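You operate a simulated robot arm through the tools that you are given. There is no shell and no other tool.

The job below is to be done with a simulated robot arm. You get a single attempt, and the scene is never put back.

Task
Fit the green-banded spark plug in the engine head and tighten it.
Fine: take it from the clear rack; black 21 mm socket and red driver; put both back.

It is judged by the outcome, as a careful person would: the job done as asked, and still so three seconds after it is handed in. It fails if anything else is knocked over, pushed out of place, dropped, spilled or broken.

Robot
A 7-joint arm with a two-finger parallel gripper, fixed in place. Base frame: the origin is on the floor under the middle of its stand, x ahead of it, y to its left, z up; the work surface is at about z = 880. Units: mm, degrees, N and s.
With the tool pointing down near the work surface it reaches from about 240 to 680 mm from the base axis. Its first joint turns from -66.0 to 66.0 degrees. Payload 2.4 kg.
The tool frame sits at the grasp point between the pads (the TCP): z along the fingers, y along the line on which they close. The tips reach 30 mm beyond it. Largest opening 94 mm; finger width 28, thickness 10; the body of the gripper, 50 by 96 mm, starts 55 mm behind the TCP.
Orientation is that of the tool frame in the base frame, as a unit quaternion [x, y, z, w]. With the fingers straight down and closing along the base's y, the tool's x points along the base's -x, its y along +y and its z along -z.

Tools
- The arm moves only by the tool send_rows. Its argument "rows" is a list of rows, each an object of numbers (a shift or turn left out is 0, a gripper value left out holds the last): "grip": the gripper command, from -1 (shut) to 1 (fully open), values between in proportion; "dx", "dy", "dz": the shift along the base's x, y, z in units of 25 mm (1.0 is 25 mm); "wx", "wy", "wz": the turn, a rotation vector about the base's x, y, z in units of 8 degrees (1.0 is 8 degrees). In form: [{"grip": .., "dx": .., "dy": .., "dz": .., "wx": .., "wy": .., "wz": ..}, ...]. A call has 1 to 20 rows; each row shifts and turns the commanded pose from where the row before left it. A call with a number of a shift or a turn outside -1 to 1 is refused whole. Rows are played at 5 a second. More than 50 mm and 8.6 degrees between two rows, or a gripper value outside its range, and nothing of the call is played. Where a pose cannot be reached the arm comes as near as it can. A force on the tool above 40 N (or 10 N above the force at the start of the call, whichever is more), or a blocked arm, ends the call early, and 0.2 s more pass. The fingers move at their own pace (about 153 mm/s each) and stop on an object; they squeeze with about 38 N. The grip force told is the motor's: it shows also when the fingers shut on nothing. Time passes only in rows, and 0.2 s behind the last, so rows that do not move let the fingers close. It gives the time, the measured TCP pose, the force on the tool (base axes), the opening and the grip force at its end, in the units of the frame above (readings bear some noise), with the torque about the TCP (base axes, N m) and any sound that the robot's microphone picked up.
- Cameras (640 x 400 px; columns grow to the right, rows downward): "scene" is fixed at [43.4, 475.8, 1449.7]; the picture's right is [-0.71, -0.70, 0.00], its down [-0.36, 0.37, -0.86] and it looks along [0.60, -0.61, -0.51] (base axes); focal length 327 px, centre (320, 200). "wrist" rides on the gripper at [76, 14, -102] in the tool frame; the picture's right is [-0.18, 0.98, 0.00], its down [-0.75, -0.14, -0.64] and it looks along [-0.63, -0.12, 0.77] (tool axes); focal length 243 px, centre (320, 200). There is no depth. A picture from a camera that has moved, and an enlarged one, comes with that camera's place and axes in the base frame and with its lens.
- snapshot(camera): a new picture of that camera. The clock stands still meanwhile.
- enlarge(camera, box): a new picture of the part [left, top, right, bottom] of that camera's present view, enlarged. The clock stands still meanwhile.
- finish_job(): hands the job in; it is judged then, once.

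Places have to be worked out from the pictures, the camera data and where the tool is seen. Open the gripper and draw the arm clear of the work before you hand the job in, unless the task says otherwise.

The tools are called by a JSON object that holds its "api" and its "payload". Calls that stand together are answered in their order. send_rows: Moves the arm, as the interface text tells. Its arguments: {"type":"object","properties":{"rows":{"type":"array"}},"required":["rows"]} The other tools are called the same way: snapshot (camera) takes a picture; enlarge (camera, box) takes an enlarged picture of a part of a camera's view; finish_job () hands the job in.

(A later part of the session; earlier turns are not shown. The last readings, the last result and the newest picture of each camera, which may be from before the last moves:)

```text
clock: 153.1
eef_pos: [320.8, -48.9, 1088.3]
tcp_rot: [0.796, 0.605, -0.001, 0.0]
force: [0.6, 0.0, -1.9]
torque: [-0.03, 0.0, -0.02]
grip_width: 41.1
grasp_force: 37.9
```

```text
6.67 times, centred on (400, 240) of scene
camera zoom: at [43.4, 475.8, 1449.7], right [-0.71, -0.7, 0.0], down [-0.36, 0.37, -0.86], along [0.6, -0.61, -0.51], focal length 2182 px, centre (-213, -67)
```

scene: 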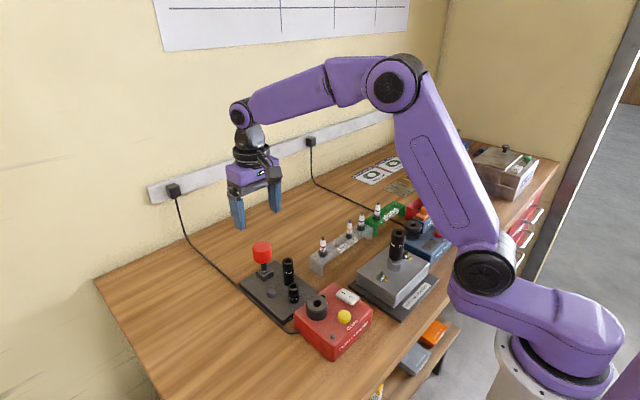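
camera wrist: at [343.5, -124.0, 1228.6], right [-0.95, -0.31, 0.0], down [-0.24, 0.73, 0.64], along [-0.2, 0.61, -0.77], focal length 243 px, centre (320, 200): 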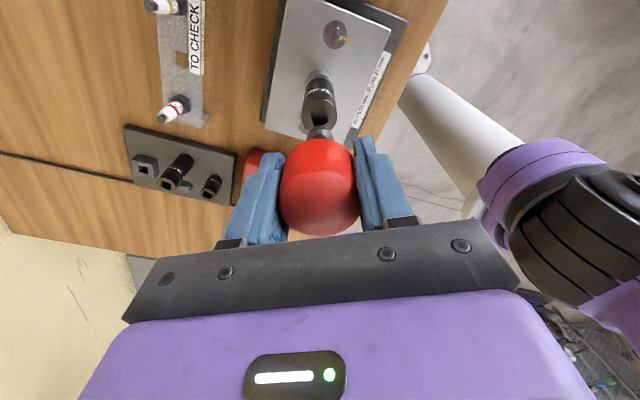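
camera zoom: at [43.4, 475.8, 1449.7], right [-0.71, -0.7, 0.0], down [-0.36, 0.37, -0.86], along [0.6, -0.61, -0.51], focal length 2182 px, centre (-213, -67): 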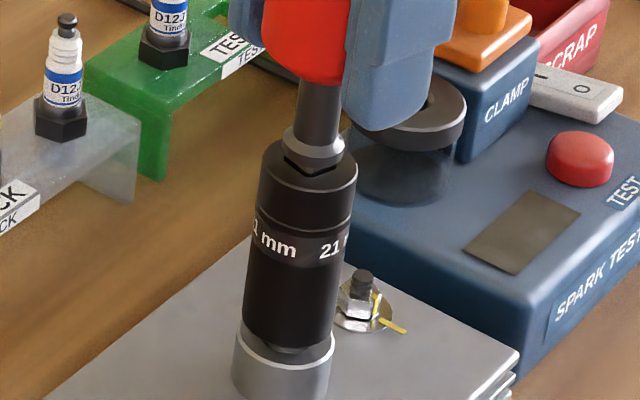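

It is screwing in: the socket has dropped about 4 mm. I follow down 3.5 mm to keep the square engaged and continue clockwise.

{"api": "send_rows", "payload": {"rows": [{"dz": -0.08}, {"dz": -0.06}, {"wz": -1}, {"wz": -1}, {"wz": -1}, {"wz": -1}, {"wz": -1}, {"wz": -1}, {}]}}

{"api": "enlarge", "payload": {"camera": "scene", "box": [390, 250, 410, 268]}}

{"api": "enlarge", "payload": {"camera": "scene", "box": [380, 210, 420, 270]}}

```text
clock: 155.1
eef_pos: [321.5, -49.9, 1084.2]
tcp_rot: [0.974, 0.228, 0.0, 0.0]
force: [-0.6, -0.2, -0.9]
torque: [-0.02, -0.02, 0.0]
grip_width: 41.3
grasp_force: 38.2
```

```text
16.00 times, centred on (400, 259) of scene
camera zoom: at [43.4, 475.8, 1449.7], right [-0.71, -0.7, 0.0], down [-0.36, 0.37, -0.86], along [0.6, -0.61, -0.51], focal length 5237 px, centre (-960, -744)
```

zoom: 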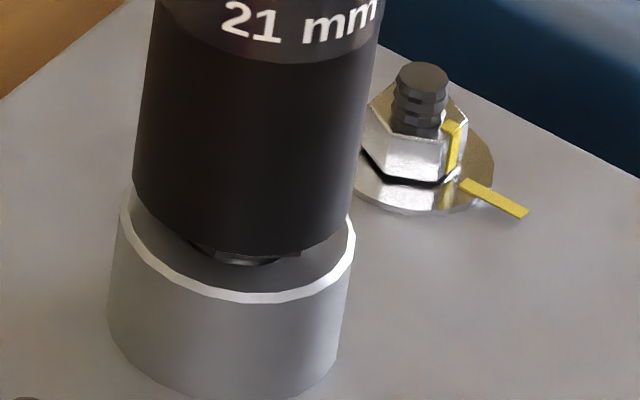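

```text
6.67 times, centred on (400, 240) of scene
camera zoom: at [43.4, 475.8, 1449.7], right [-0.71, -0.7, 0.0], down [-0.36, 0.37, -0.86], along [0.6, -0.61, -0.51], focal length 2182 px, centre (-213, -67)
```

zoom: 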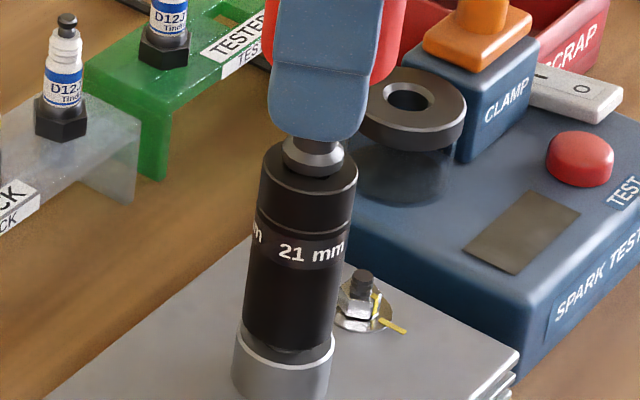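

The plug is drawn further in. I release the knob (the driver stays in the socket), turn the wrist back, and will regrip for another stroke.

{"api": "send_rows", "payload": {"rows": [{"dz": -0.03}, {"grip": 0.25}, {}, {}, {"wz": 1}, {"wz": 1}, {"wz": 1}, {"wz": 1}, {"wz": 1}, {"wz": 1}, {"wz": 1}, {"wz": 1}, {"wz": 1}, {"wz": 1}, {"wz": 1}, {"wz": 1}, {"wz": 1}, {"wz": 1}]}}

{"api": "enlarge", "payload": {"camera": "scene", "box": [375, 190, 425, 265]}}

{"api": "enlarge", "payload": {"camera": "wrist", "box": [220, 60, 420, 220]}}

```text
clock: 158.9
eef_pos: [319.7, -50.1, 1083.8]
tcp_rot: [0.352, 0.936, -0.001, 0.0]
force: [-0.6, -0.1, 0.5]
torque: [-0.02, 0.04, 0.01]
grip_width: 58.8
grasp_force: 0.1
```

```text
5.33 times, centred on (400, 228) of scene
camera zoom: at [43.4, 475.8, 1449.7], right [-0.71, -0.7, 0.0], down [-0.36, 0.37, -0.86], along [0.6, -0.61, -0.51], focal length 1746 px, centre (-107, 53)
```

zoom: 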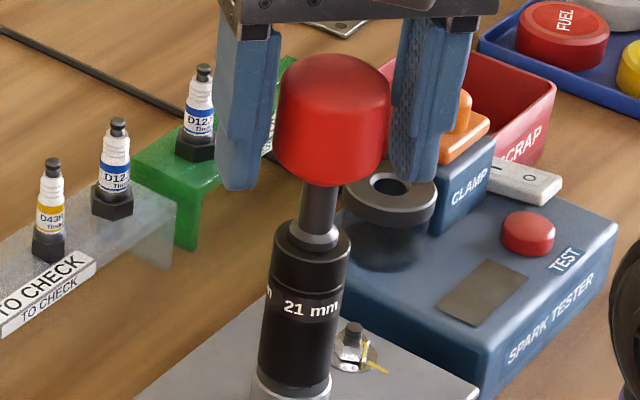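

```text
2.50 times, centred on (320, 140) of wrist
camera zoom: at [272.4, 10.7, 1186.1], right [0.79, 0.62, 0.0], down [0.47, -0.6, 0.64], along [0.4, -0.5, -0.77], focal length 606 px, centre (320, 350)
```

zoom: 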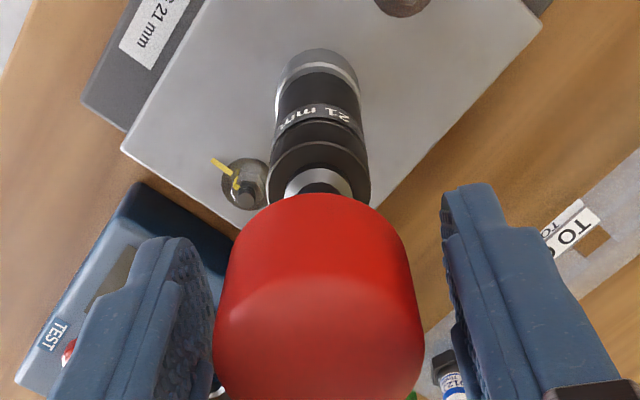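

The driver stands upright in the socket. I keep turning the open gripper back to about +119°.

{"api": "send_rows", "payload": {"rows": [{"wz": 1}, {"wz": 1}, {"wz": 1}, {"wz": 1}, {"wz": 1}, {"wz": 1}, {"wz": 1}, {"wz": 1}, {"wz": 1}, {"wz": 1}, {"wz": 1}, {"wz": 1}, {"wz": 1}, {"wz": 1}, {"wz": 1}, {"wz": 1}, {"wz": 1}, {"wz": 1}, {"wz": 1}, {"wz": 1}]}}

{"api": "enlarge", "payload": {"camera": "wrist", "box": [220, 60, 420, 220]}}

{"api": "enlarge", "payload": {"camera": "scene", "box": [375, 190, 425, 265]}}

```text
clock: 163.1
eef_pos: [319.5, -49.4, 1083.7]
tcp_rot: [0.86, -0.51, 0.0, 0.0]
force: [0.7, 0.9, 0.5]
torque: [-0.01, -0.04, 0.0]
grip_width: 58.7
grasp_force: 0.0
```

```text
2.50 times, centred on (320, 140) of wrist
camera zoom: at [344.3, -123.9, 1186.1], right [-0.95, -0.31, 0.0], down [-0.24, 0.73, 0.64], along [-0.2, 0.61, -0.77], focal length 606 px, centre (320, 350)
```

zoom: 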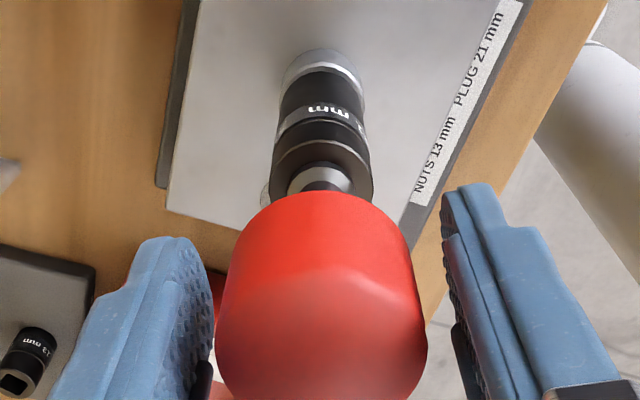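

```text
5.33 times, centred on (400, 228) of scene
camera zoom: at [43.4, 475.8, 1449.7], right [-0.71, -0.7, 0.0], down [-0.36, 0.37, -0.86], along [0.6, -0.61, -0.51], focal length 1746 px, centre (-107, 53)
```

zoom: 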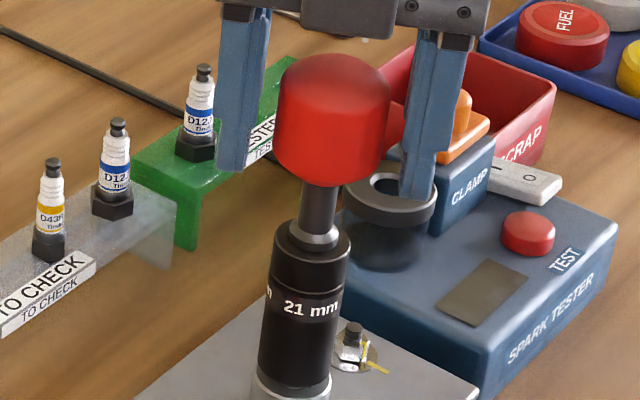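

Centred on the knob. I regrip and turn clockwise, following slightly down.

{"api": "send_rows", "payload": {"rows": [{"grip": -1}, {}, {}, {}]}}

{"api": "send_rows", "payload": {"rows": [{"wz": -1, "dz": -0.005}, {"wz": -1, "dz": -0.005}, {"wz": -1, "dz": -0.005}, {"wz": -1, "dz": -0.005}, {"wz": -1, "dz": -0.005}, {"wz": -1, "dz": -0.005}, {"wz": -1, "dz": -0.005}, {"wz": -1, "dz": -0.005}, {}]}}

{"api": "enlarge", "payload": {"camera": "scene", "box": [390, 250, 410, 268]}}

{"api": "enlarge", "payload": {"camera": "scene", "box": [380, 210, 420, 270]}}

```text
clock: 164.1
eef_pos: [320.7, -49.7, 1083.8]
tcp_rot: [0.859, -0.511, 0.0, -0.001]
force: [-1.8, -1.2, 2.3]
torque: [-0.12, 0.12, 0.0]
grip_width: 41.0
grasp_force: 37.7
```

```text
clock: 166.1
eef_pos: [321.5, -49.9, 1083.5]
tcp_rot: [-0.458, 0.889, -0.001, 0.0]
force: [0.5, -1.0, 12.6]
torque: [-0.11, -0.08, 0.53]
grip_width: 41.3
grasp_force: 37.8
```

```text
16.00 times, centred on (400, 259) of scene
camera zoom: at [43.3, 475.8, 1449.7], right [-0.71, -0.7, 0.0], down [-0.36, 0.37, -0.86], along [0.6, -0.61, -0.51], focal length 5237 px, centre (-960, -744)
```

zoom: 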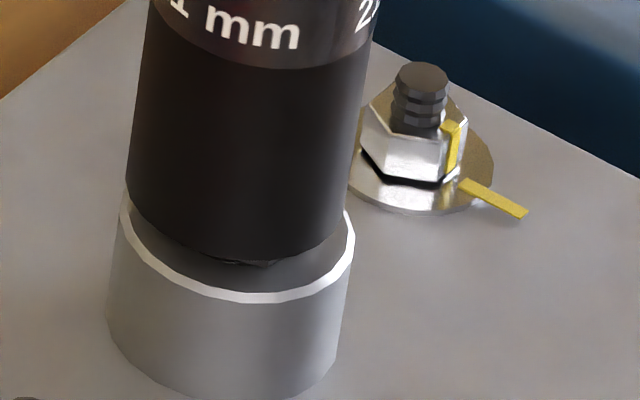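

```text
6.67 times, centred on (400, 240) of scene
camera zoom: at [43.3, 475.8, 1449.7], right [-0.71, -0.7, 0.0], down [-0.36, 0.37, -0.86], along [0.6, -0.61, -0.51], focal length 2182 px, centre (-213, -67)
```

zoom: 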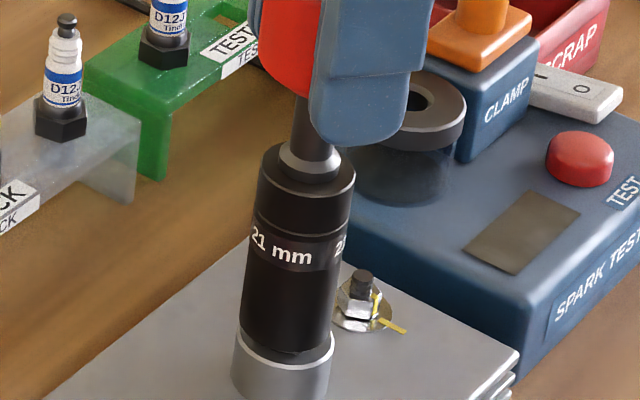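

A resisting torque of 0.53 N·m has appeared, so the plug is near its seat. I keep turning and watch the torque.

{"api": "send_rows", "payload": {"rows": [{"wz": -1}, {"wz": -1}, {"wz": -1}, {"wz": -1}, {}]}}

{"api": "enlarge", "payload": {"camera": "scene", "box": [390, 250, 410, 268]}}

```text
clock: 167.3
eef_pos: [319.9, -50.5, 1082.0]
tcp_rot: [-0.195, 0.981, 0.0, -0.001]
force: [0.5, -1.6, 17.8]
torque: [-0.1, -0.05, 0.62]
grip_width: 41.2
grasp_force: 38.2
```

```text
16.00 times, centred on (400, 259) of scene
camera zoom: at [43.2, 475.8, 1449.7], right [-0.71, -0.7, 0.0], down [-0.36, 0.37, -0.86], along [0.6, -0.61, -0.51], focal length 5237 px, centre (-960, -744)
```

zoom: 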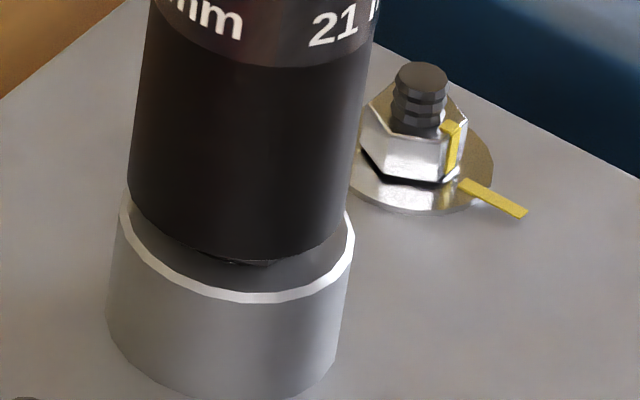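

Torque 0.62 N·m and the socket still turns. I continue.

{"api": "send_rows", "payload": {"rows": [{"wz": -1}, {"wz": -1}, {"wz": -1}, {"wz": -1}, {}]}}

{"api": "enlarge", "payload": {"camera": "scene", "box": [390, 250, 410, 268]}}

{"api": "enlarge", "payload": {"camera": "wrist", "box": [220, 60, 420, 220]}}

```text
clock: 168.5
eef_pos: [319.8, -48.9, 1082.8]
tcp_rot: [0.083, 0.997, 0.0, 0.0]
force: [-0.5, -0.7, 6.4]
torque: [-0.08, -0.02, 0.62]
grip_width: 41.1
grasp_force: 38.4
```

```text
16.00 times, centred on (400, 259) of scene
camera zoom: at [43.3, 475.8, 1449.7], right [-0.71, -0.7, 0.0], down [-0.36, 0.37, -0.86], along [0.6, -0.61, -0.51], focal length 5237 px, centre (-960, -744)
```

zoom: 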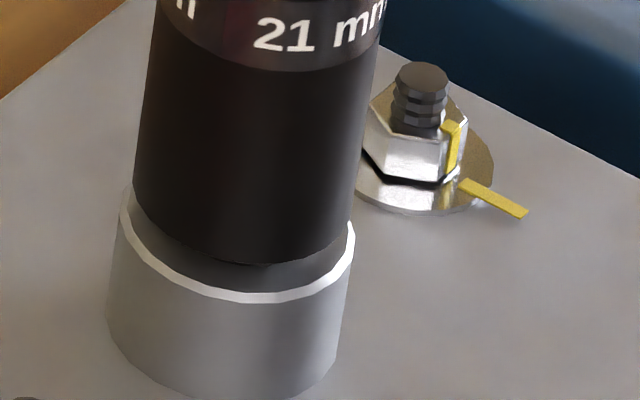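

```text
2.50 times, centred on (320, 140) of wrist
camera zoom: at [247.2, -23.2, 1185.5], right [0.34, 0.94, 0.0], down [0.72, -0.26, 0.64], along [0.6, -0.22, -0.77], focal length 606 px, centre (320, 350)
```

zoom: 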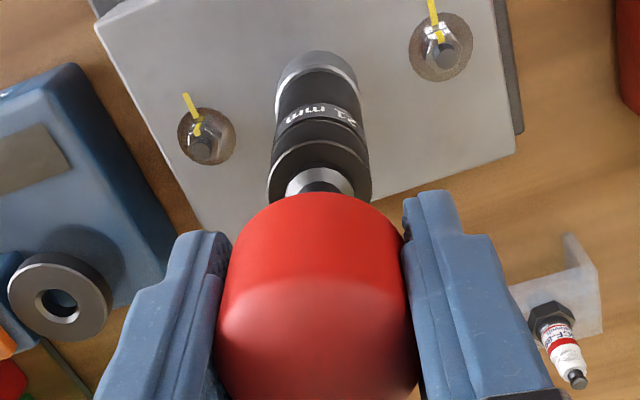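

Running torque steady at 0.62 N·m with the socket still sinking. I go on turning.

{"api": "send_rows", "payload": {"rows": [{"wz": -1, "dz": -0.01}, {"wz": -1, "dz": -0.01}, {"wz": -1, "dz": -0.01}, {"wz": -1, "dz": -0.01}, {"wz": -1}, {"wz": -1}, {}]}}

{"api": "enlarge", "payload": {"camera": "scene", "box": [390, 250, 410, 268]}}

```text
clock: 170.1
eef_pos: [320.6, -48.5, 1082.5]
tcp_rot: [0.481, 0.877, 0.0, 0.002]
force: [0.5, -5.1, 28.4]
torque: [-0.41, 0.02, 0.64]
grip_width: 40.9
grasp_force: 37.4
```

```text
16.00 times, centred on (400, 259) of scene
camera zoom: at [43.1, 475.7, 1449.8], right [-0.71, -0.7, 0.0], down [-0.36, 0.37, -0.86], along [0.6, -0.61, -0.51], focal length 5237 px, centre (-960, -744)
```

zoom: 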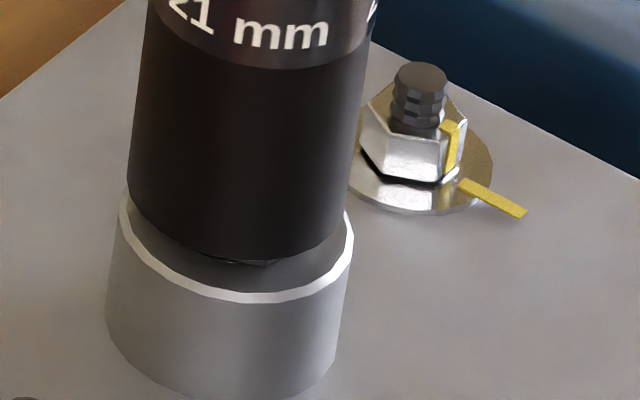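

The socket still follows the driver. I ease the downward force a little and continue clockwise, watching torque and sound.

{"api": "send_rows", "payload": {"rows": [{"dz": 0.03}, {"wz": -1}, {"wz": -1}, {"wz": -1}, {"wz": -1}, {"wz": -1}, {"wz": -1}, {}]}}

{"api": "enlarge", "payload": {"camera": "scene", "box": [390, 250, 410, 268]}}

{"api": "enlarge", "payload": {"camera": "scene", "box": [375, 190, 425, 265]}}

```text
clock: 171.9
eef_pos: [319.7, -49.5, 1082.5]
tcp_rot: [0.796, 0.605, 0.0, 0.0]
force: [0.3, -0.6, 6.8]
torque: [-0.08, -0.02, 0.62]
grip_width: 40.7
grasp_force: 37.8
```

```text
16.00 times, centred on (400, 259) of scene
camera zoom: at [43.3, 475.8, 1449.7], right [-0.71, -0.7, 0.0], down [-0.36, 0.37, -0.86], along [0.6, -0.61, -0.51], focal length 5237 px, centre (-960, -744)
```

zoom: 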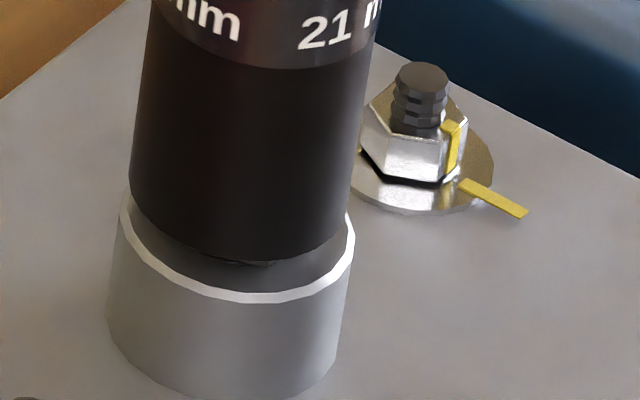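

```text
5.33 times, centred on (400, 228) of scene
camera zoom: at [43.3, 475.8, 1449.7], right [-0.71, -0.7, 0.0], down [-0.36, 0.37, -0.86], along [0.6, -0.61, -0.51], focal length 1746 px, centre (-107, 53)
```

zoom: 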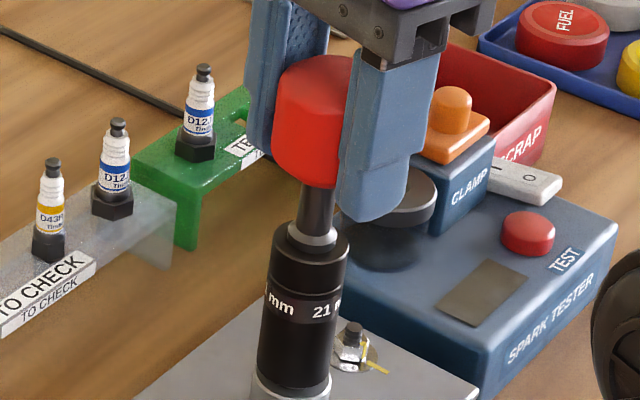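

Torque stays at 0.62 N·m. I zoom in on the plug–collar joint to see whether the hex is turning and seated.

{"api": "enlarge", "payload": {"camera": "scene", "box": [393, 256, 407, 266]}}

{"api": "enlarge", "payload": {"camera": "wrist", "box": [290, 70, 350, 130]}}

```text
16.00 times, centred on (400, 261) of scene
camera zoom: at [43.3, 475.8, 1449.7], right [-0.71, -0.7, 0.0], down [-0.36, 0.37, -0.86], along [0.6, -0.61, -0.51], focal length 5237 px, centre (-960, -776)
```

zoom: 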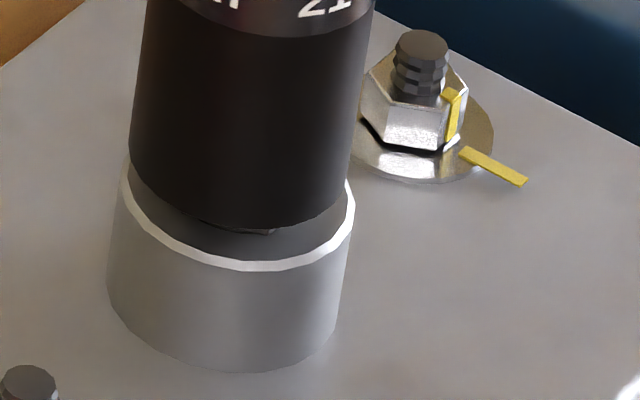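

```text
6.67 times, centred on (320, 100) of wrist
camera zoom: at [354.4, 19.6, 1185.1], right [0.9, -0.44, 0.0], down [-0.34, -0.69, 0.64], along [-0.28, -0.58, -0.77], focal length 1618 px, centre (320, 867)
```

zoom: 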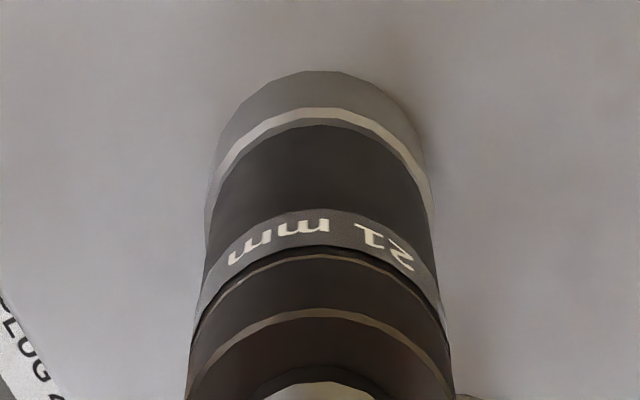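

The hex appears seated on the collar. As a check of what is moving at this torque, I turn just 16° more and compare the visible hex edge.

{"api": "send_rows", "payload": {"rows": [{"wz": -1}, {"wz": -1}, {}]}}

{"api": "enlarge", "payload": {"camera": "scene", "box": [393, 256, 407, 266]}}

```text
clock: 172.7
eef_pos: [321.2, -50.2, 1082.3]
tcp_rot: [0.873, 0.489, 0.0, -0.001]
force: [0.1, -0.2, 0.7]
torque: [-0.07, -0.01, 0.62]
grip_width: 40.9
grasp_force: 38.1
```

```text
16.00 times, centred on (400, 261) of scene
camera zoom: at [43.4, 475.8, 1449.7], right [-0.71, -0.7, 0.0], down [-0.36, 0.37, -0.86], along [0.6, -0.61, -0.51], focal length 5237 px, centre (-960, -776)
```

zoom: 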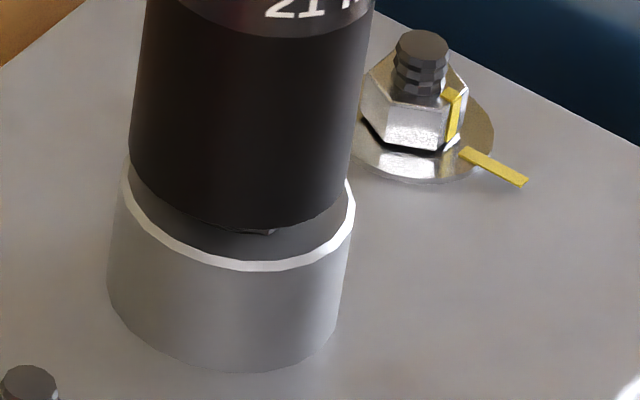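

The socket follows the driver, the plug is seated on the collar and the torque plateaus at 0.62 N·m, so it is tight. I unwind the arm by 4° to unload the drive, without turning the plug back, before lifting the driver out.

{"api": "send_rows", "payload": {"rows": [{"wz": 0.25}, {"wz": 0.25}, {}]}}

{"api": "enlarge", "payload": {"camera": "scene", "box": [380, 210, 420, 270]}}

```text
clock: 173.5
eef_pos: [320.6, -48.6, 1083.1]
tcp_rot: [0.855, 0.519, 0.0, -0.001]
force: [-0.3, -0.5, 0.9]
torque: [-0.03, -0.01, 0.54]
grip_width: 41.1
grasp_force: 38.0
```

```text
6.67 times, centred on (400, 240) of scene
camera zoom: at [43.4, 475.8, 1449.7], right [-0.71, -0.7, 0.0], down [-0.36, 0.37, -0.86], along [0.6, -0.61, -0.51], focal length 2182 px, centre (-213, -67)
```

zoom: 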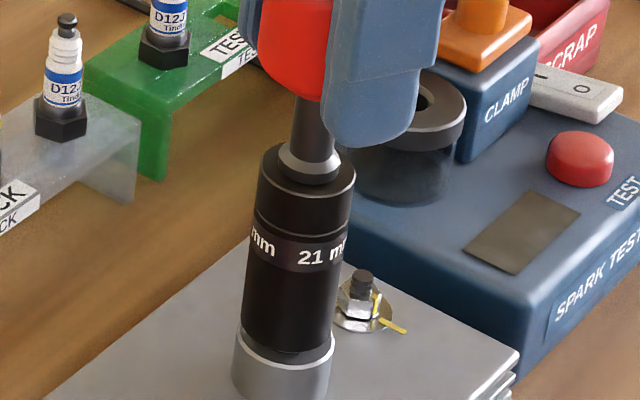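

Torque only fell to 0.54 with 4° of unwinding, so there is a lot of elastic wind-up. I check the label's angle, then unwind a bit more to see whether the socket itself moves.

{"api": "enlarge", "payload": {"camera": "scene", "box": [390, 240, 410, 258]}}

{"api": "send_rows", "payload": {"rows": [{"wz": 0.5}, {"wz": 0.5}, {}]}}

{"api": "enlarge", "payload": {"camera": "scene", "box": [390, 240, 410, 258]}}

```text
16.00 times, centred on (400, 249) of scene
camera zoom: at [43.4, 475.8, 1449.7], right [-0.71, -0.7, 0.0], down [-0.36, 0.37, -0.86], along [0.6, -0.61, -0.51], focal length 5237 px, centre (-960, -584)
```

zoom: 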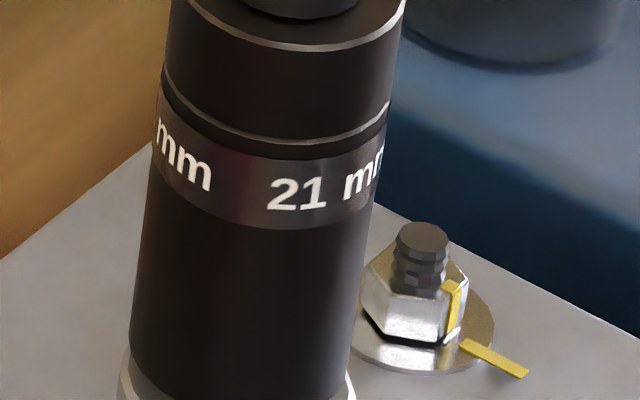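

```text
clock: 174.3
eef_pos: [320.3, -49.1, 1083.1]
tcp_rot: [0.816, 0.578, 0.0, 0.0]
force: [1.0, 0.4, 0.1]
torque: [0.0, 0.0, 0.33]
grip_width: 41.0
grasp_force: 37.8
```

```text
16.00 times, centred on (400, 249) of scene
camera zoom: at [43.4, 475.8, 1449.7], right [-0.71, -0.7, 0.0], down [-0.36, 0.37, -0.86], along [0.6, -0.61, -0.51], focal length 5237 px, centre (-960, -584)
```

zoom: 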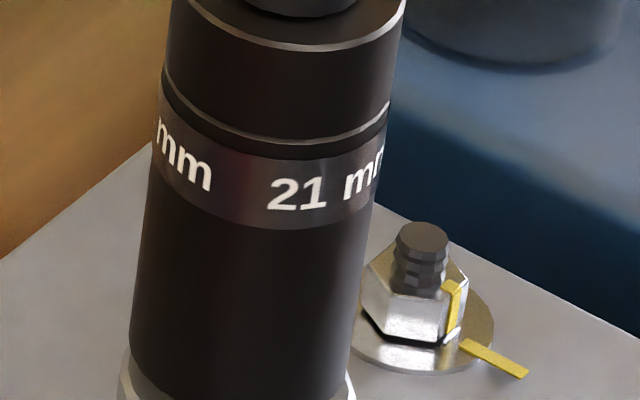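

The label stays still while the torque bleeds off, so the plug holds and the wind-up is only in the grip. I unwind the rest and lift the driver out of the socket.

{"api": "send_rows", "payload": {"rows": [{"wz": 0.5}, {"wz": 0.5}, {"wz": 0.5}, {}]}}

{"api": "enlarge", "payload": {"camera": "scene", "box": [390, 240, 410, 258]}}

```text
clock: 175.3
eef_pos: [321.2, -50.5, 1082.1]
tcp_rot: [0.751, 0.66, 0.0, 0.0]
force: [-0.6, 0.7, 0.6]
torque: [0.01, 0.03, 0.02]
grip_width: 41.0
grasp_force: 37.6
```

```text
16.00 times, centred on (400, 249) of scene
camera zoom: at [43.4, 475.9, 1449.7], right [-0.71, -0.7, 0.0], down [-0.36, 0.37, -0.86], along [0.6, -0.61, -0.51], focal length 5237 px, centre (-960, -584)
```

zoom: 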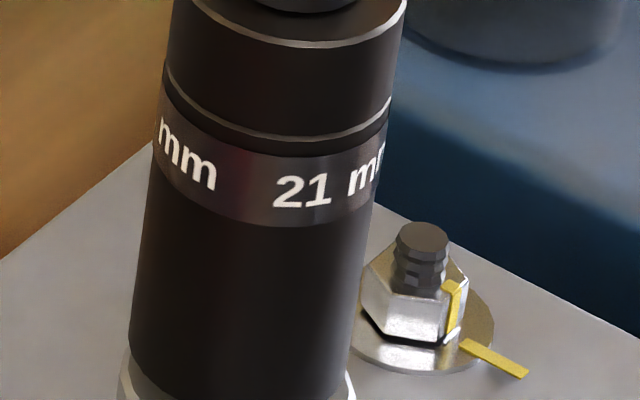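

Torque is now zero and the socket hasn't turned back. I lift the driver straight out.

{"api": "send_rows", "payload": {"rows": [{"dz": 0.15}, {"dz": 0.2}, {"dz": 0.3}, {"dz": 0.5}, {"dz": 0.6}, {"dz": 0.4}, {}]}}

{"api": "enlarge", "payload": {"camera": "scene", "box": [375, 190, 425, 270]}}

{"api": "enlarge", "payload": {"camera": "wrist", "box": [270, 50, 370, 150]}}

{"api": "enlarge", "payload": {"camera": "scene", "box": [393, 256, 407, 266]}}

```text
clock: 176.9
eef_pos: [319.7, -50.7, 1137.5]
tcp_rot: [0.752, 0.659, 0.0, 0.0]
force: [-0.2, -0.2, -2.2]
torque: [0.0, 0.0, 0.0]
grip_width: 41.0
grasp_force: 37.3
```

```text
5.00 times, centred on (400, 230) of scene
camera zoom: at [43.4, 475.8, 1449.7], right [-0.71, -0.7, 0.0], down [-0.36, 0.37, -0.86], along [0.6, -0.61, -0.51], focal length 1637 px, centre (-80, 50)
```

zoom: 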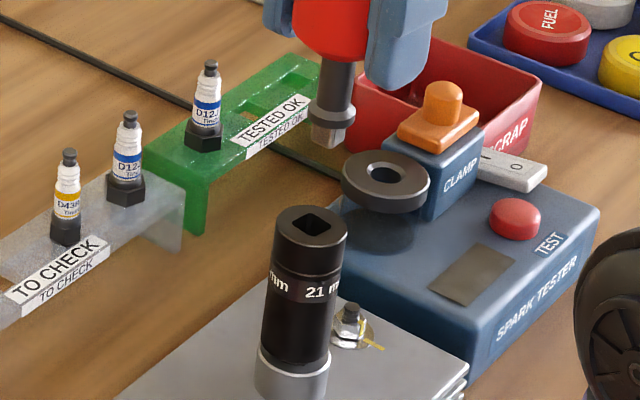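

```text
4.00 times, centred on (320, 100) of wrist
camera zoom: at [344.1, 22.1, 1240.1], right [0.95, -0.31, 0.0], down [-0.24, -0.73, 0.64], along [-0.2, -0.61, -0.77], focal length 970 px, centre (320, 600)
```

zoom: 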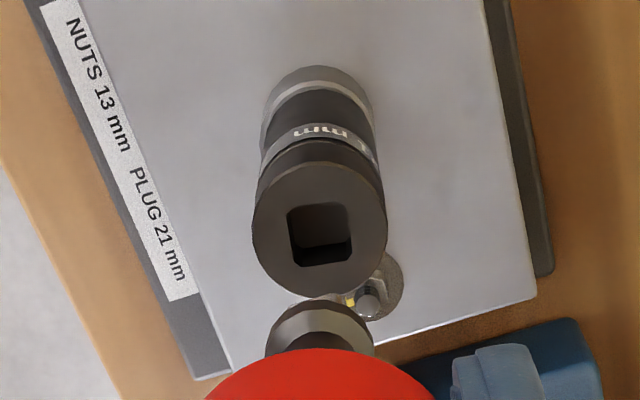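

```text
16.00 times, centred on (400, 261) of scene
camera zoom: at [43.4, 475.8, 1449.7], right [-0.71, -0.7, 0.0], down [-0.36, 0.37, -0.86], along [0.6, -0.61, -0.51], focal length 5237 px, centre (-960, -776)
```

zoom: 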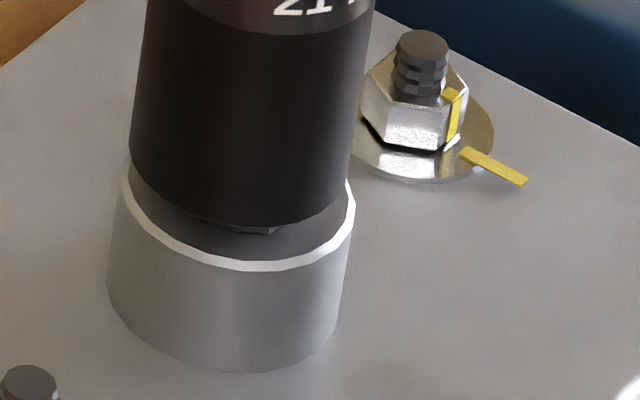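

The driver is out, the socket is about 6 mm lower than at the start, and the square's angle shows the driver did not slip in the grip (offset about −3°). I take the driver back to its holder with yaw +3° to square it up.

{"api": "send_rows", "payload": {"rows": [{"dz": 0.2}, {"dx": 0.624, "dy": 0.588, "wz": 0.897}, {"dx": 0.624, "dy": 0.588, "wz": 0.897}, {"dx": 0.624, "dy": 0.588, "wz": 0.897}, {"dx": 0.624, "dy": 0.588, "wz": 0.897}, {"dx": 0.624, "dy": 0.588, "wz": 0.897}, {"dx": 0.624, "dy": 0.588, "wz": 0.897}, {"dx": 0.624, "dy": 0.588, "wz": 0.897}, {"dx": 0.624, "dy": 0.588, "wz": 0.897}, {"dx": 0.624, "dy": 0.588, "wz": 0.897}, {"dx": 0.624, "dy": 0.588, "wz": 0.897}, {"dx": 0.624, "dy": 0.588, "wz": 0.897}, {"dx": 0.624, "dy": 0.588, "wz": 0.897}, {"dx": 0.624, "dy": 0.588, "wz": 0.897}, {"dx": 0.624, "dy": 0.588, "wz": 0.897}, {"dz": -0.7}, {"dz": -0.8}, {"dz": -0.8}, {}]}}

{"api": "snapshot", "payload": {"camera": "wrist"}}

{"api": "enlarge", "payload": {"camera": "wrist", "box": [270, 60, 370, 160]}}

{"api": "enlarge", "payload": {"camera": "scene", "box": [240, 215, 290, 290]}}

{"api": "enlarge", "payload": {"camera": "scene", "box": [255, 225, 280, 250]}}

```text
clock: 180.9
eef_pos: [538.0, 155.8, 1084.2]
tcp_rot: [-0.026, 1.0, 0.0, 0.001]
force: [-0.7, 0.0, -2.1]
torque: [-0.02, 0.01, -0.01]
grip_width: 40.9
grasp_force: 38.5
```

```text
taken
camera wrist: at [461.9, 166.2, 1187.5], right [0.13, 0.99, 0.0], down [0.76, -0.1, 0.64], along [0.64, -0.08, -0.77], focal length 243 px, centre (320, 200)
```

wrist: 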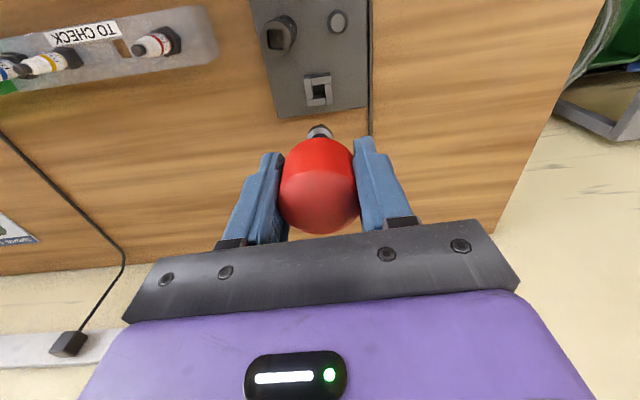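

```text
4.00 times, centred on (320, 110) of wrist
camera zoom: at [461.9, 166.2, 1187.5], right [0.13, 0.99, 0.0], down [0.76, -0.1, 0.64], along [0.64, -0.08, -0.77], focal length 970 px, centre (320, 560)
```

zoom: 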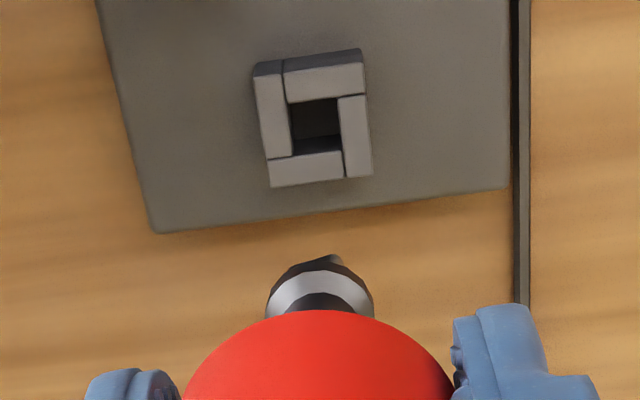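

```text
5.33 times, centred on (265, 252) of scene
camera zoom: at [43.4, 475.9, 1449.7], right [-0.71, -0.7, 0.0], down [-0.36, 0.37, -0.86], along [0.6, -0.61, -0.51], focal length 1746 px, centre (613, -80)
```

zoom: 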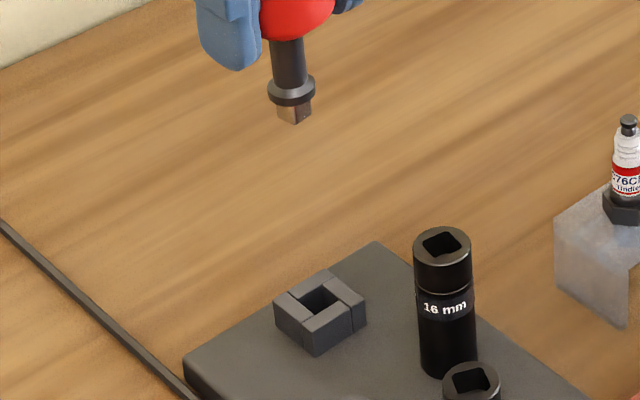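

```text
16.00 times, centred on (268, 238) of scene
camera zoom: at [43.4, 475.9, 1449.7], right [-0.71, -0.7, 0.0], down [-0.36, 0.37, -0.86], along [0.6, -0.61, -0.51], focal length 5237 px, centre (1160, -400)
```

zoom: 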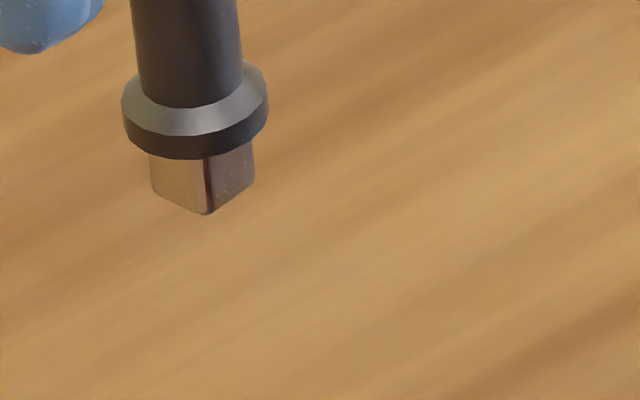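

The drive square appears turned about +8–10° relative to how it left the holder, so I turn the tool −8° and compare again.

{"api": "send_rows", "payload": {"rows": [{"wz": -0.5}, {"wz": -0.5}, {"dz": -0.8}, {"dz": -0.4}, {}]}}

{"api": "enlarge", "payload": {"camera": "scene", "box": [255, 240, 280, 265]}}

{"api": "enlarge", "payload": {"camera": "wrist", "box": [270, 60, 370, 160]}}

```text
clock: 182.1
eef_pos: [538.3, 155.0, 1054.2]
tcp_rot: [0.043, 0.999, -0.001, 0.0]
force: [1.6, 0.0, -1.3]
torque: [0.0, 0.0, 0.02]
grip_width: 41.0
grasp_force: 37.9
```

```text
16.00 times, centred on (268, 252) of scene
camera zoom: at [43.4, 475.9, 1449.7], right [-0.71, -0.7, 0.0], down [-0.36, 0.37, -0.86], along [0.6, -0.61, -0.51], focal length 5237 px, centre (1160, -640)
```

zoom: 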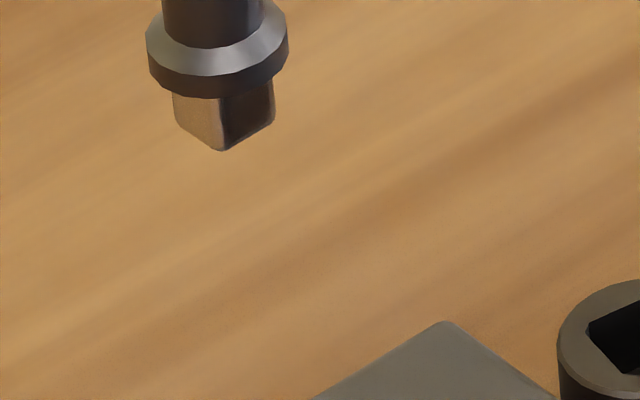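

```text
4.00 times, centred on (320, 110) of wrist
camera zoom: at [463.9, 176.7, 1157.0], right [0.27, 0.96, 0.0], down [0.74, -0.21, 0.64], along [0.62, -0.17, -0.77], focal length 970 px, centre (320, 560)
```

zoom: 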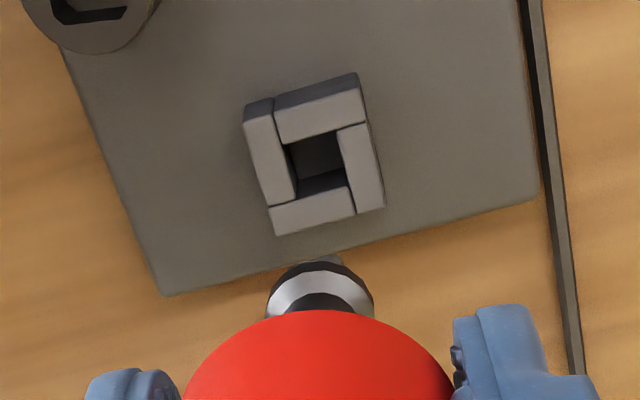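

Nearly matched; I turn another −4°, shift (+1.1,−1.0) mm and lower to just above the holder to check.

{"api": "send_rows", "payload": {"rows": [{"wz": -0.5, "dx": 0.045, "dy": -0.04}, {"dz": -0.7}, {"dz": -0.7}, {"dz": -0.7}, {"dz": -0.4}, {"dz": -0.2}, {}]}}

{"api": "enlarge", "payload": {"camera": "wrist", "box": [290, 80, 350, 140]}}

{"api": "enlarge", "payload": {"camera": "scene", "box": [250, 255, 280, 285]}}

```text
clock: 183.7
eef_pos: [541.3, 155.2, 987.1]
tcp_rot: [0.078, 0.997, 0.001, 0.0]
force: [0.5, 1.0, -1.7]
torque: [0.01, -0.04, -0.02]
grip_width: 41.1
grasp_force: 38.4
```

```text
6.67 times, centred on (320, 110) of wrist
camera zoom: at [467.1, 180.6, 1089.1], right [0.33, 0.94, 0.0], down [0.72, -0.26, 0.64], along [0.6, -0.21, -0.77], focal length 1618 px, centre (320, 800)
```

zoom: 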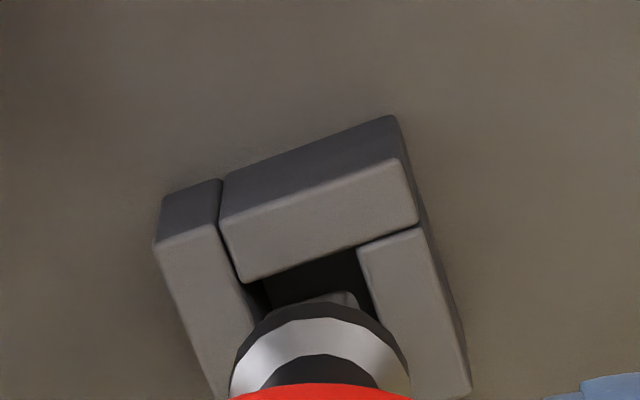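

```text
13.33 times, centred on (265, 270) of scene
camera zoom: at [43.4, 475.9, 1449.7], right [-0.71, -0.7, 0.0], down [-0.36, 0.37, -0.86], along [0.6, -0.61, -0.51], focal length 4364 px, centre (1053, -733)
```

zoom: 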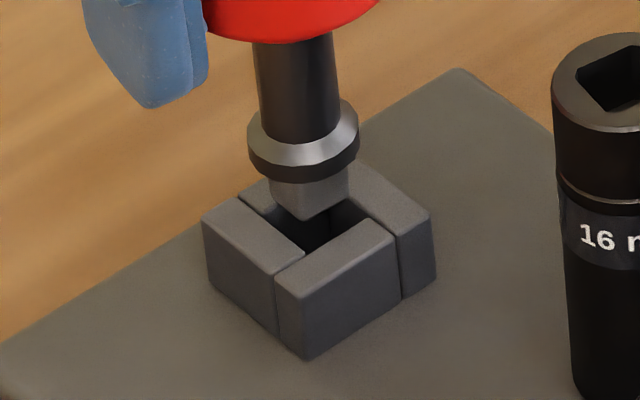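

I enlarge the tip against the holder's square opening for a precise angle check.

{"api": "enlarge", "payload": {"camera": "scene", "box": [258, 262, 278, 280]}}

```text
16.00 times, centred on (268, 271) of scene
camera zoom: at [43.4, 475.9, 1449.7], right [-0.71, -0.7, 0.0], down [-0.36, 0.37, -0.86], along [0.6, -0.61, -0.51], focal length 5237 px, centre (1152, -936)
```

zoom: 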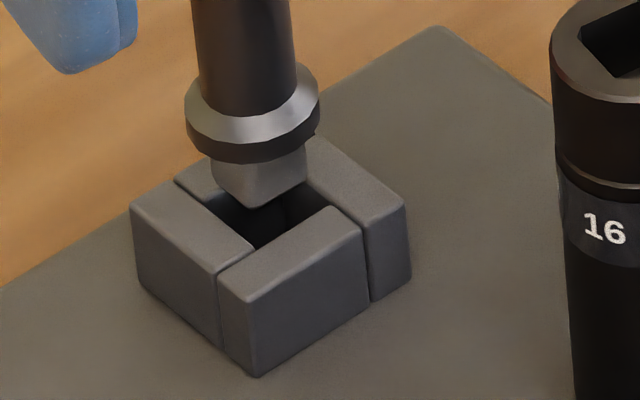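

The tip is over the opening with small residual errors. I turn −2° and lower gently, watching the force.

{"api": "send_rows", "payload": {"rows": [{"wz": -0.25}, {"dz": -0.1}, {"dz": -0.1}, {"dz": -0.08}, {}]}}

{"api": "enlarge", "payload": {"camera": "scene", "box": [258, 262, 278, 280]}}

{"api": "enlarge", "payload": {"camera": "wrist", "box": [290, 80, 350, 140]}}

```text
clock: 184.9
eef_pos: [541.1, 155.1, 980.2]
tcp_rot: [0.094, 0.996, -0.001, 0.0]
force: [0.1, -0.2, -0.5]
torque: [0.01, -0.01, 0.02]
grip_width: 41.0
grasp_force: 38.1
```

```text
16.00 times, centred on (268, 271) of scene
camera zoom: at [43.4, 475.9, 1449.7], right [-0.71, -0.7, 0.0], down [-0.36, 0.37, -0.86], along [0.6, -0.61, -0.51], focal length 5237 px, centre (1152, -936)
```

zoom: 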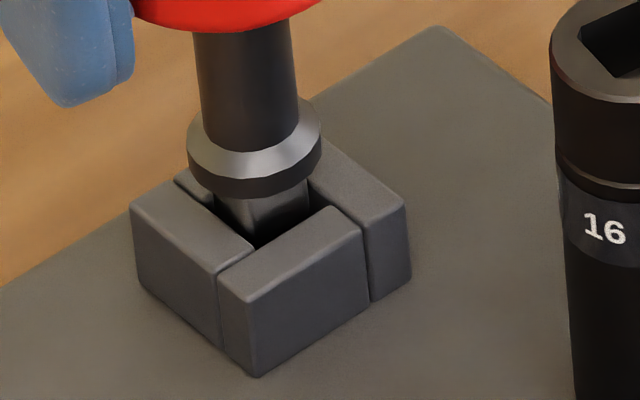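

```text
6.67 times, centred on (320, 110) of wrist
camera zoom: at [468.3, 183.4, 1082.4], right [0.37, 0.93, 0.0], down [0.71, -0.28, 0.64], along [0.6, -0.24, -0.77], focal length 1618 px, centre (320, 800)
```

zoom: 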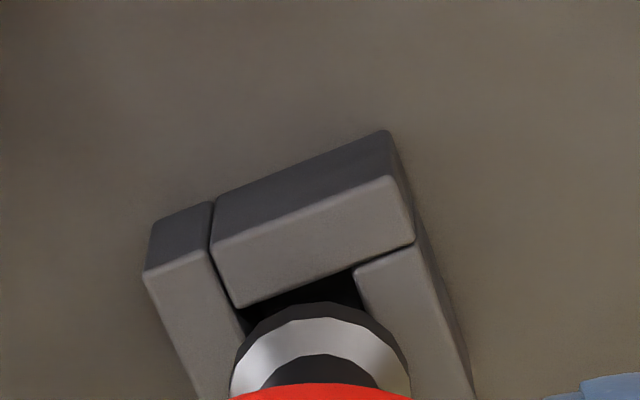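

The tip is going into the opening. I continue down.

{"api": "send_rows", "payload": {"rows": [{"dz": -0.08}, {"dz": -0.08}, {"dz": -0.08}, {}]}}

{"api": "enlarge", "payload": {"camera": "scene", "box": [258, 262, 278, 280]}}

```text
clock: 185.9
eef_pos: [540.0, 155.0, 972.9]
tcp_rot: [0.094, 0.996, 0.001, 0.0]
force: [0.0, 0.5, -1.3]
torque: [0.01, -0.03, -0.03]
grip_width: 41.3
grasp_force: 38.7
```

```text
16.00 times, centred on (268, 271) of scene
camera zoom: at [43.4, 475.9, 1449.7], right [-0.71, -0.7, 0.0], down [-0.36, 0.37, -0.86], along [0.6, -0.61, -0.51], focal length 5237 px, centre (1152, -936)
```

zoom: 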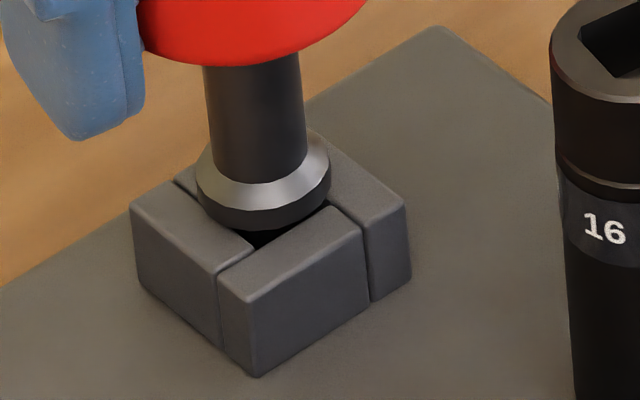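

It's sliding in without resistance; I set it down the last 2–3 mm.

{"api": "send_rows", "payload": {"rows": [{"dz": -0.06}, {"dz": -0.04}, {}]}}

{"api": "enlarge", "payload": {"camera": "scene", "box": [258, 262, 278, 280]}}

```text
clock: 186.7
eef_pos: [540.2, 154.9, 971.2]
tcp_rot: [0.095, 0.995, 0.0, -0.001]
force: [-4.3, -1.9, 4.1]
torque: [-0.06, 0.15, 0.04]
grip_width: 41.1
grasp_force: 38.6
```

```text
16.00 times, centred on (268, 271) of scene
camera zoom: at [43.2, 475.8, 1449.7], right [-0.71, -0.7, 0.0], down [-0.36, 0.37, -0.86], along [0.6, -0.61, -0.51], focal length 5237 px, centre (1152, -936)
```

zoom: 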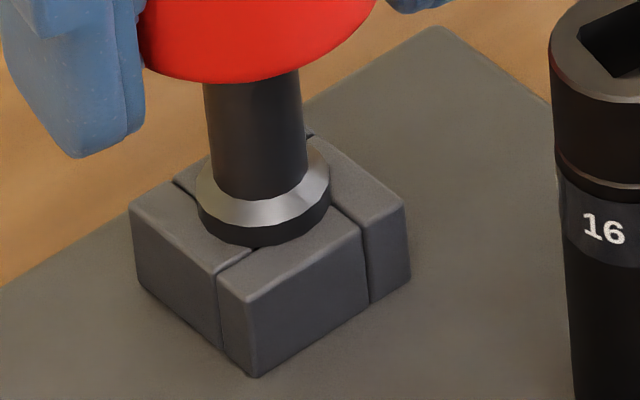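

The driver is seated in its block. I release and rise straight up.

{"api": "send_rows", "payload": {"rows": [{"grip": 0.7}, {}, {}, {"dz": 0.3}, {"dz": 0.5}, {"dz": 0.8}, {"dz": 0.8}, {"dz": 0.8}, {"dz": 0.8}, {"dz": 0.8}, {"dz": 0.6}, {}]}}

{"api": "snapshot", "payload": {"camera": "scene"}}

{"api": "enlarge", "payload": {"camera": "scene", "box": [235, 230, 315, 310]}}

```text
clock: 189.3
eef_pos: [539.7, 156.5, 1105.8]
tcp_rot: [0.095, 0.995, 0.0, 0.0]
force: [0.2, -0.4, -0.9]
torque: [0.0, -0.02, -0.04]
grip_width: 79.7
grasp_force: 0.1
```

```text
taken
```

scene: 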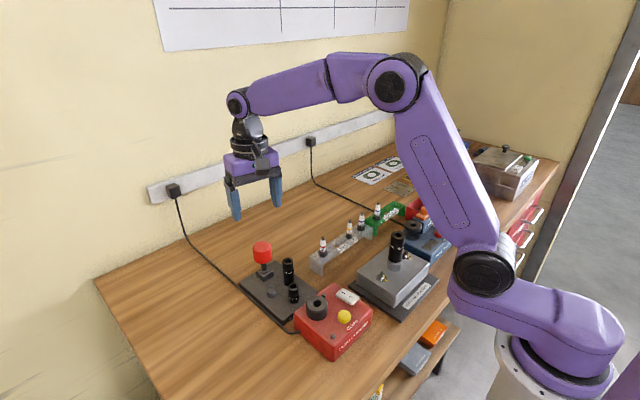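

```text
5.00 times, centred on (275, 270) of scene
camera zoom: at [43.4, 475.8, 1449.7], right [-0.71, -0.7, 0.0], down [-0.36, 0.37, -0.86], along [0.6, -0.61, -0.51], focal length 1637 px, centre (545, -150)
```

zoom: 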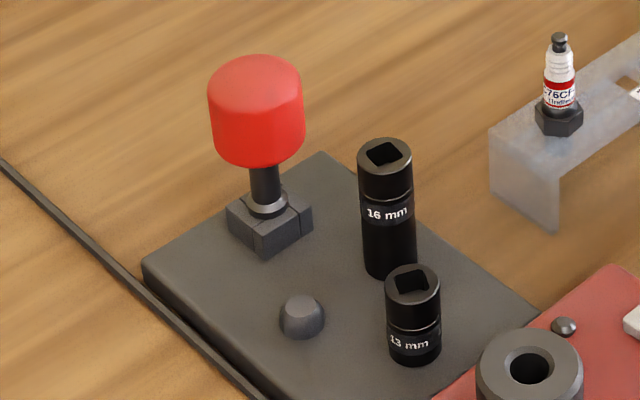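

The driver stands correctly in its holder. Now I go back for the socket at the head, with yaw +35° and the fingers at about 45 mm.

{"api": "send_rows", "payload": {"rows": [{"grip": 0.0, "dx": -0.586, "dy": -0.55, "wz": 0.383}, {"dx": -0.586, "dy": -0.55, "wz": 0.383}, {"dx": -0.586, "dy": -0.55, "wz": 0.383}, {"dx": -0.586, "dy": -0.55, "wz": 0.383}, {"dx": -0.586, "dy": -0.55, "wz": 0.383}, {"dx": -0.586, "dy": -0.55, "wz": 0.383}, {"dx": -0.586, "dy": -0.55, "wz": 0.383}, {"dx": -0.586, "dy": -0.55, "wz": 0.383}, {"dx": -0.586, "dy": -0.55, "wz": 0.383}, {"dx": -0.586, "dy": -0.55, "wz": 0.383}, {"dx": -0.586, "dy": -0.55, "wz": 0.383}, {"dx": -0.586, "dy": -0.55, "wz": 0.383}, {"dx": -0.586, "dy": -0.55, "wz": 0.383}, {"dx": -0.586, "dy": -0.55, "wz": 0.383}, {"dx": -0.586, "dy": -0.55, "wz": 0.378}, {}, {}]}}

{"api": "snapshot", "payload": {"camera": "wrist"}}

{"api": "enlarge", "payload": {"camera": "wrist", "box": [250, 40, 390, 180]}}

{"api": "enlarge", "payload": {"camera": "scene", "box": [375, 200, 425, 275]}}

```text
clock: 192.9
eef_pos: [321.7, -51.7, 1106.7]
tcp_rot: [-0.301, 0.954, 0.0, 0.0]
force: [-0.4, -0.5, -0.7]
torque: [-0.02, -0.04, -0.03]
grip_width: 47.0
grasp_force: 0.1
```

```text
taken
camera wrist: at [250.8, -83.8, 1209.1], right [-0.41, 0.91, 0.0], down [0.7, 0.32, 0.64], along [0.58, 0.26, -0.77], focal length 243 px, centre (320, 200)
```

wrist: 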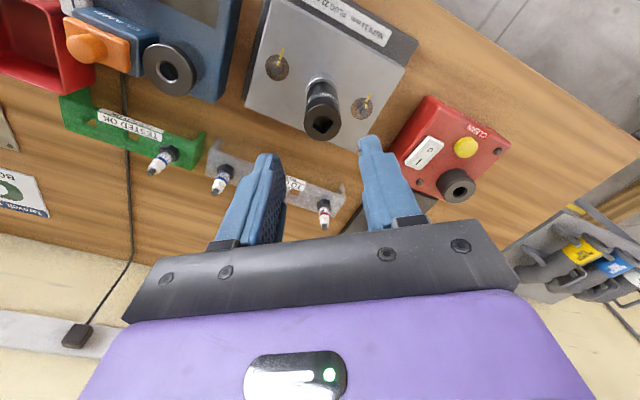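

```text
2.86 times, centred on (320, 110) of wrist
camera zoom: at [250.8, -83.8, 1209.1], right [-0.41, 0.91, 0.0], down [0.7, 0.32, 0.64], along [0.58, 0.26, -0.77], focal length 693 px, centre (320, 457)
```

zoom: 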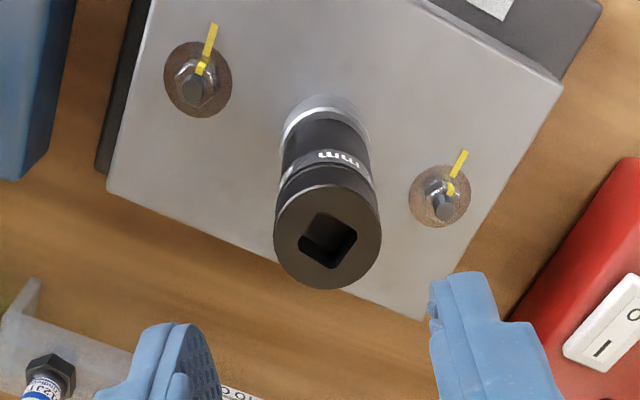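

```text
5.33 times, centred on (400, 238) of scene
camera zoom: at [43.4, 475.8, 1449.7], right [-0.71, -0.7, 0.0], down [-0.36, 0.37, -0.86], along [0.6, -0.61, -0.51], focal length 1746 px, centre (-107, 0)
```

zoom: 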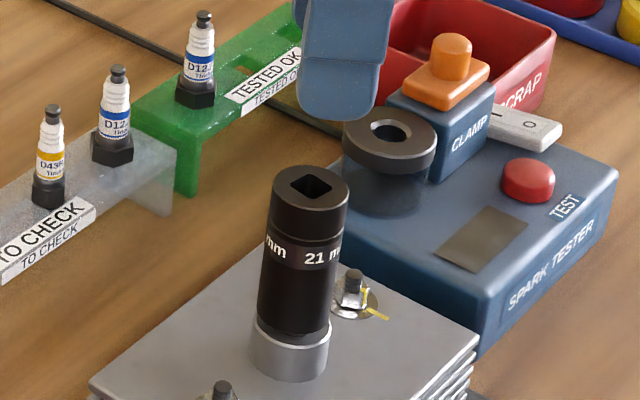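

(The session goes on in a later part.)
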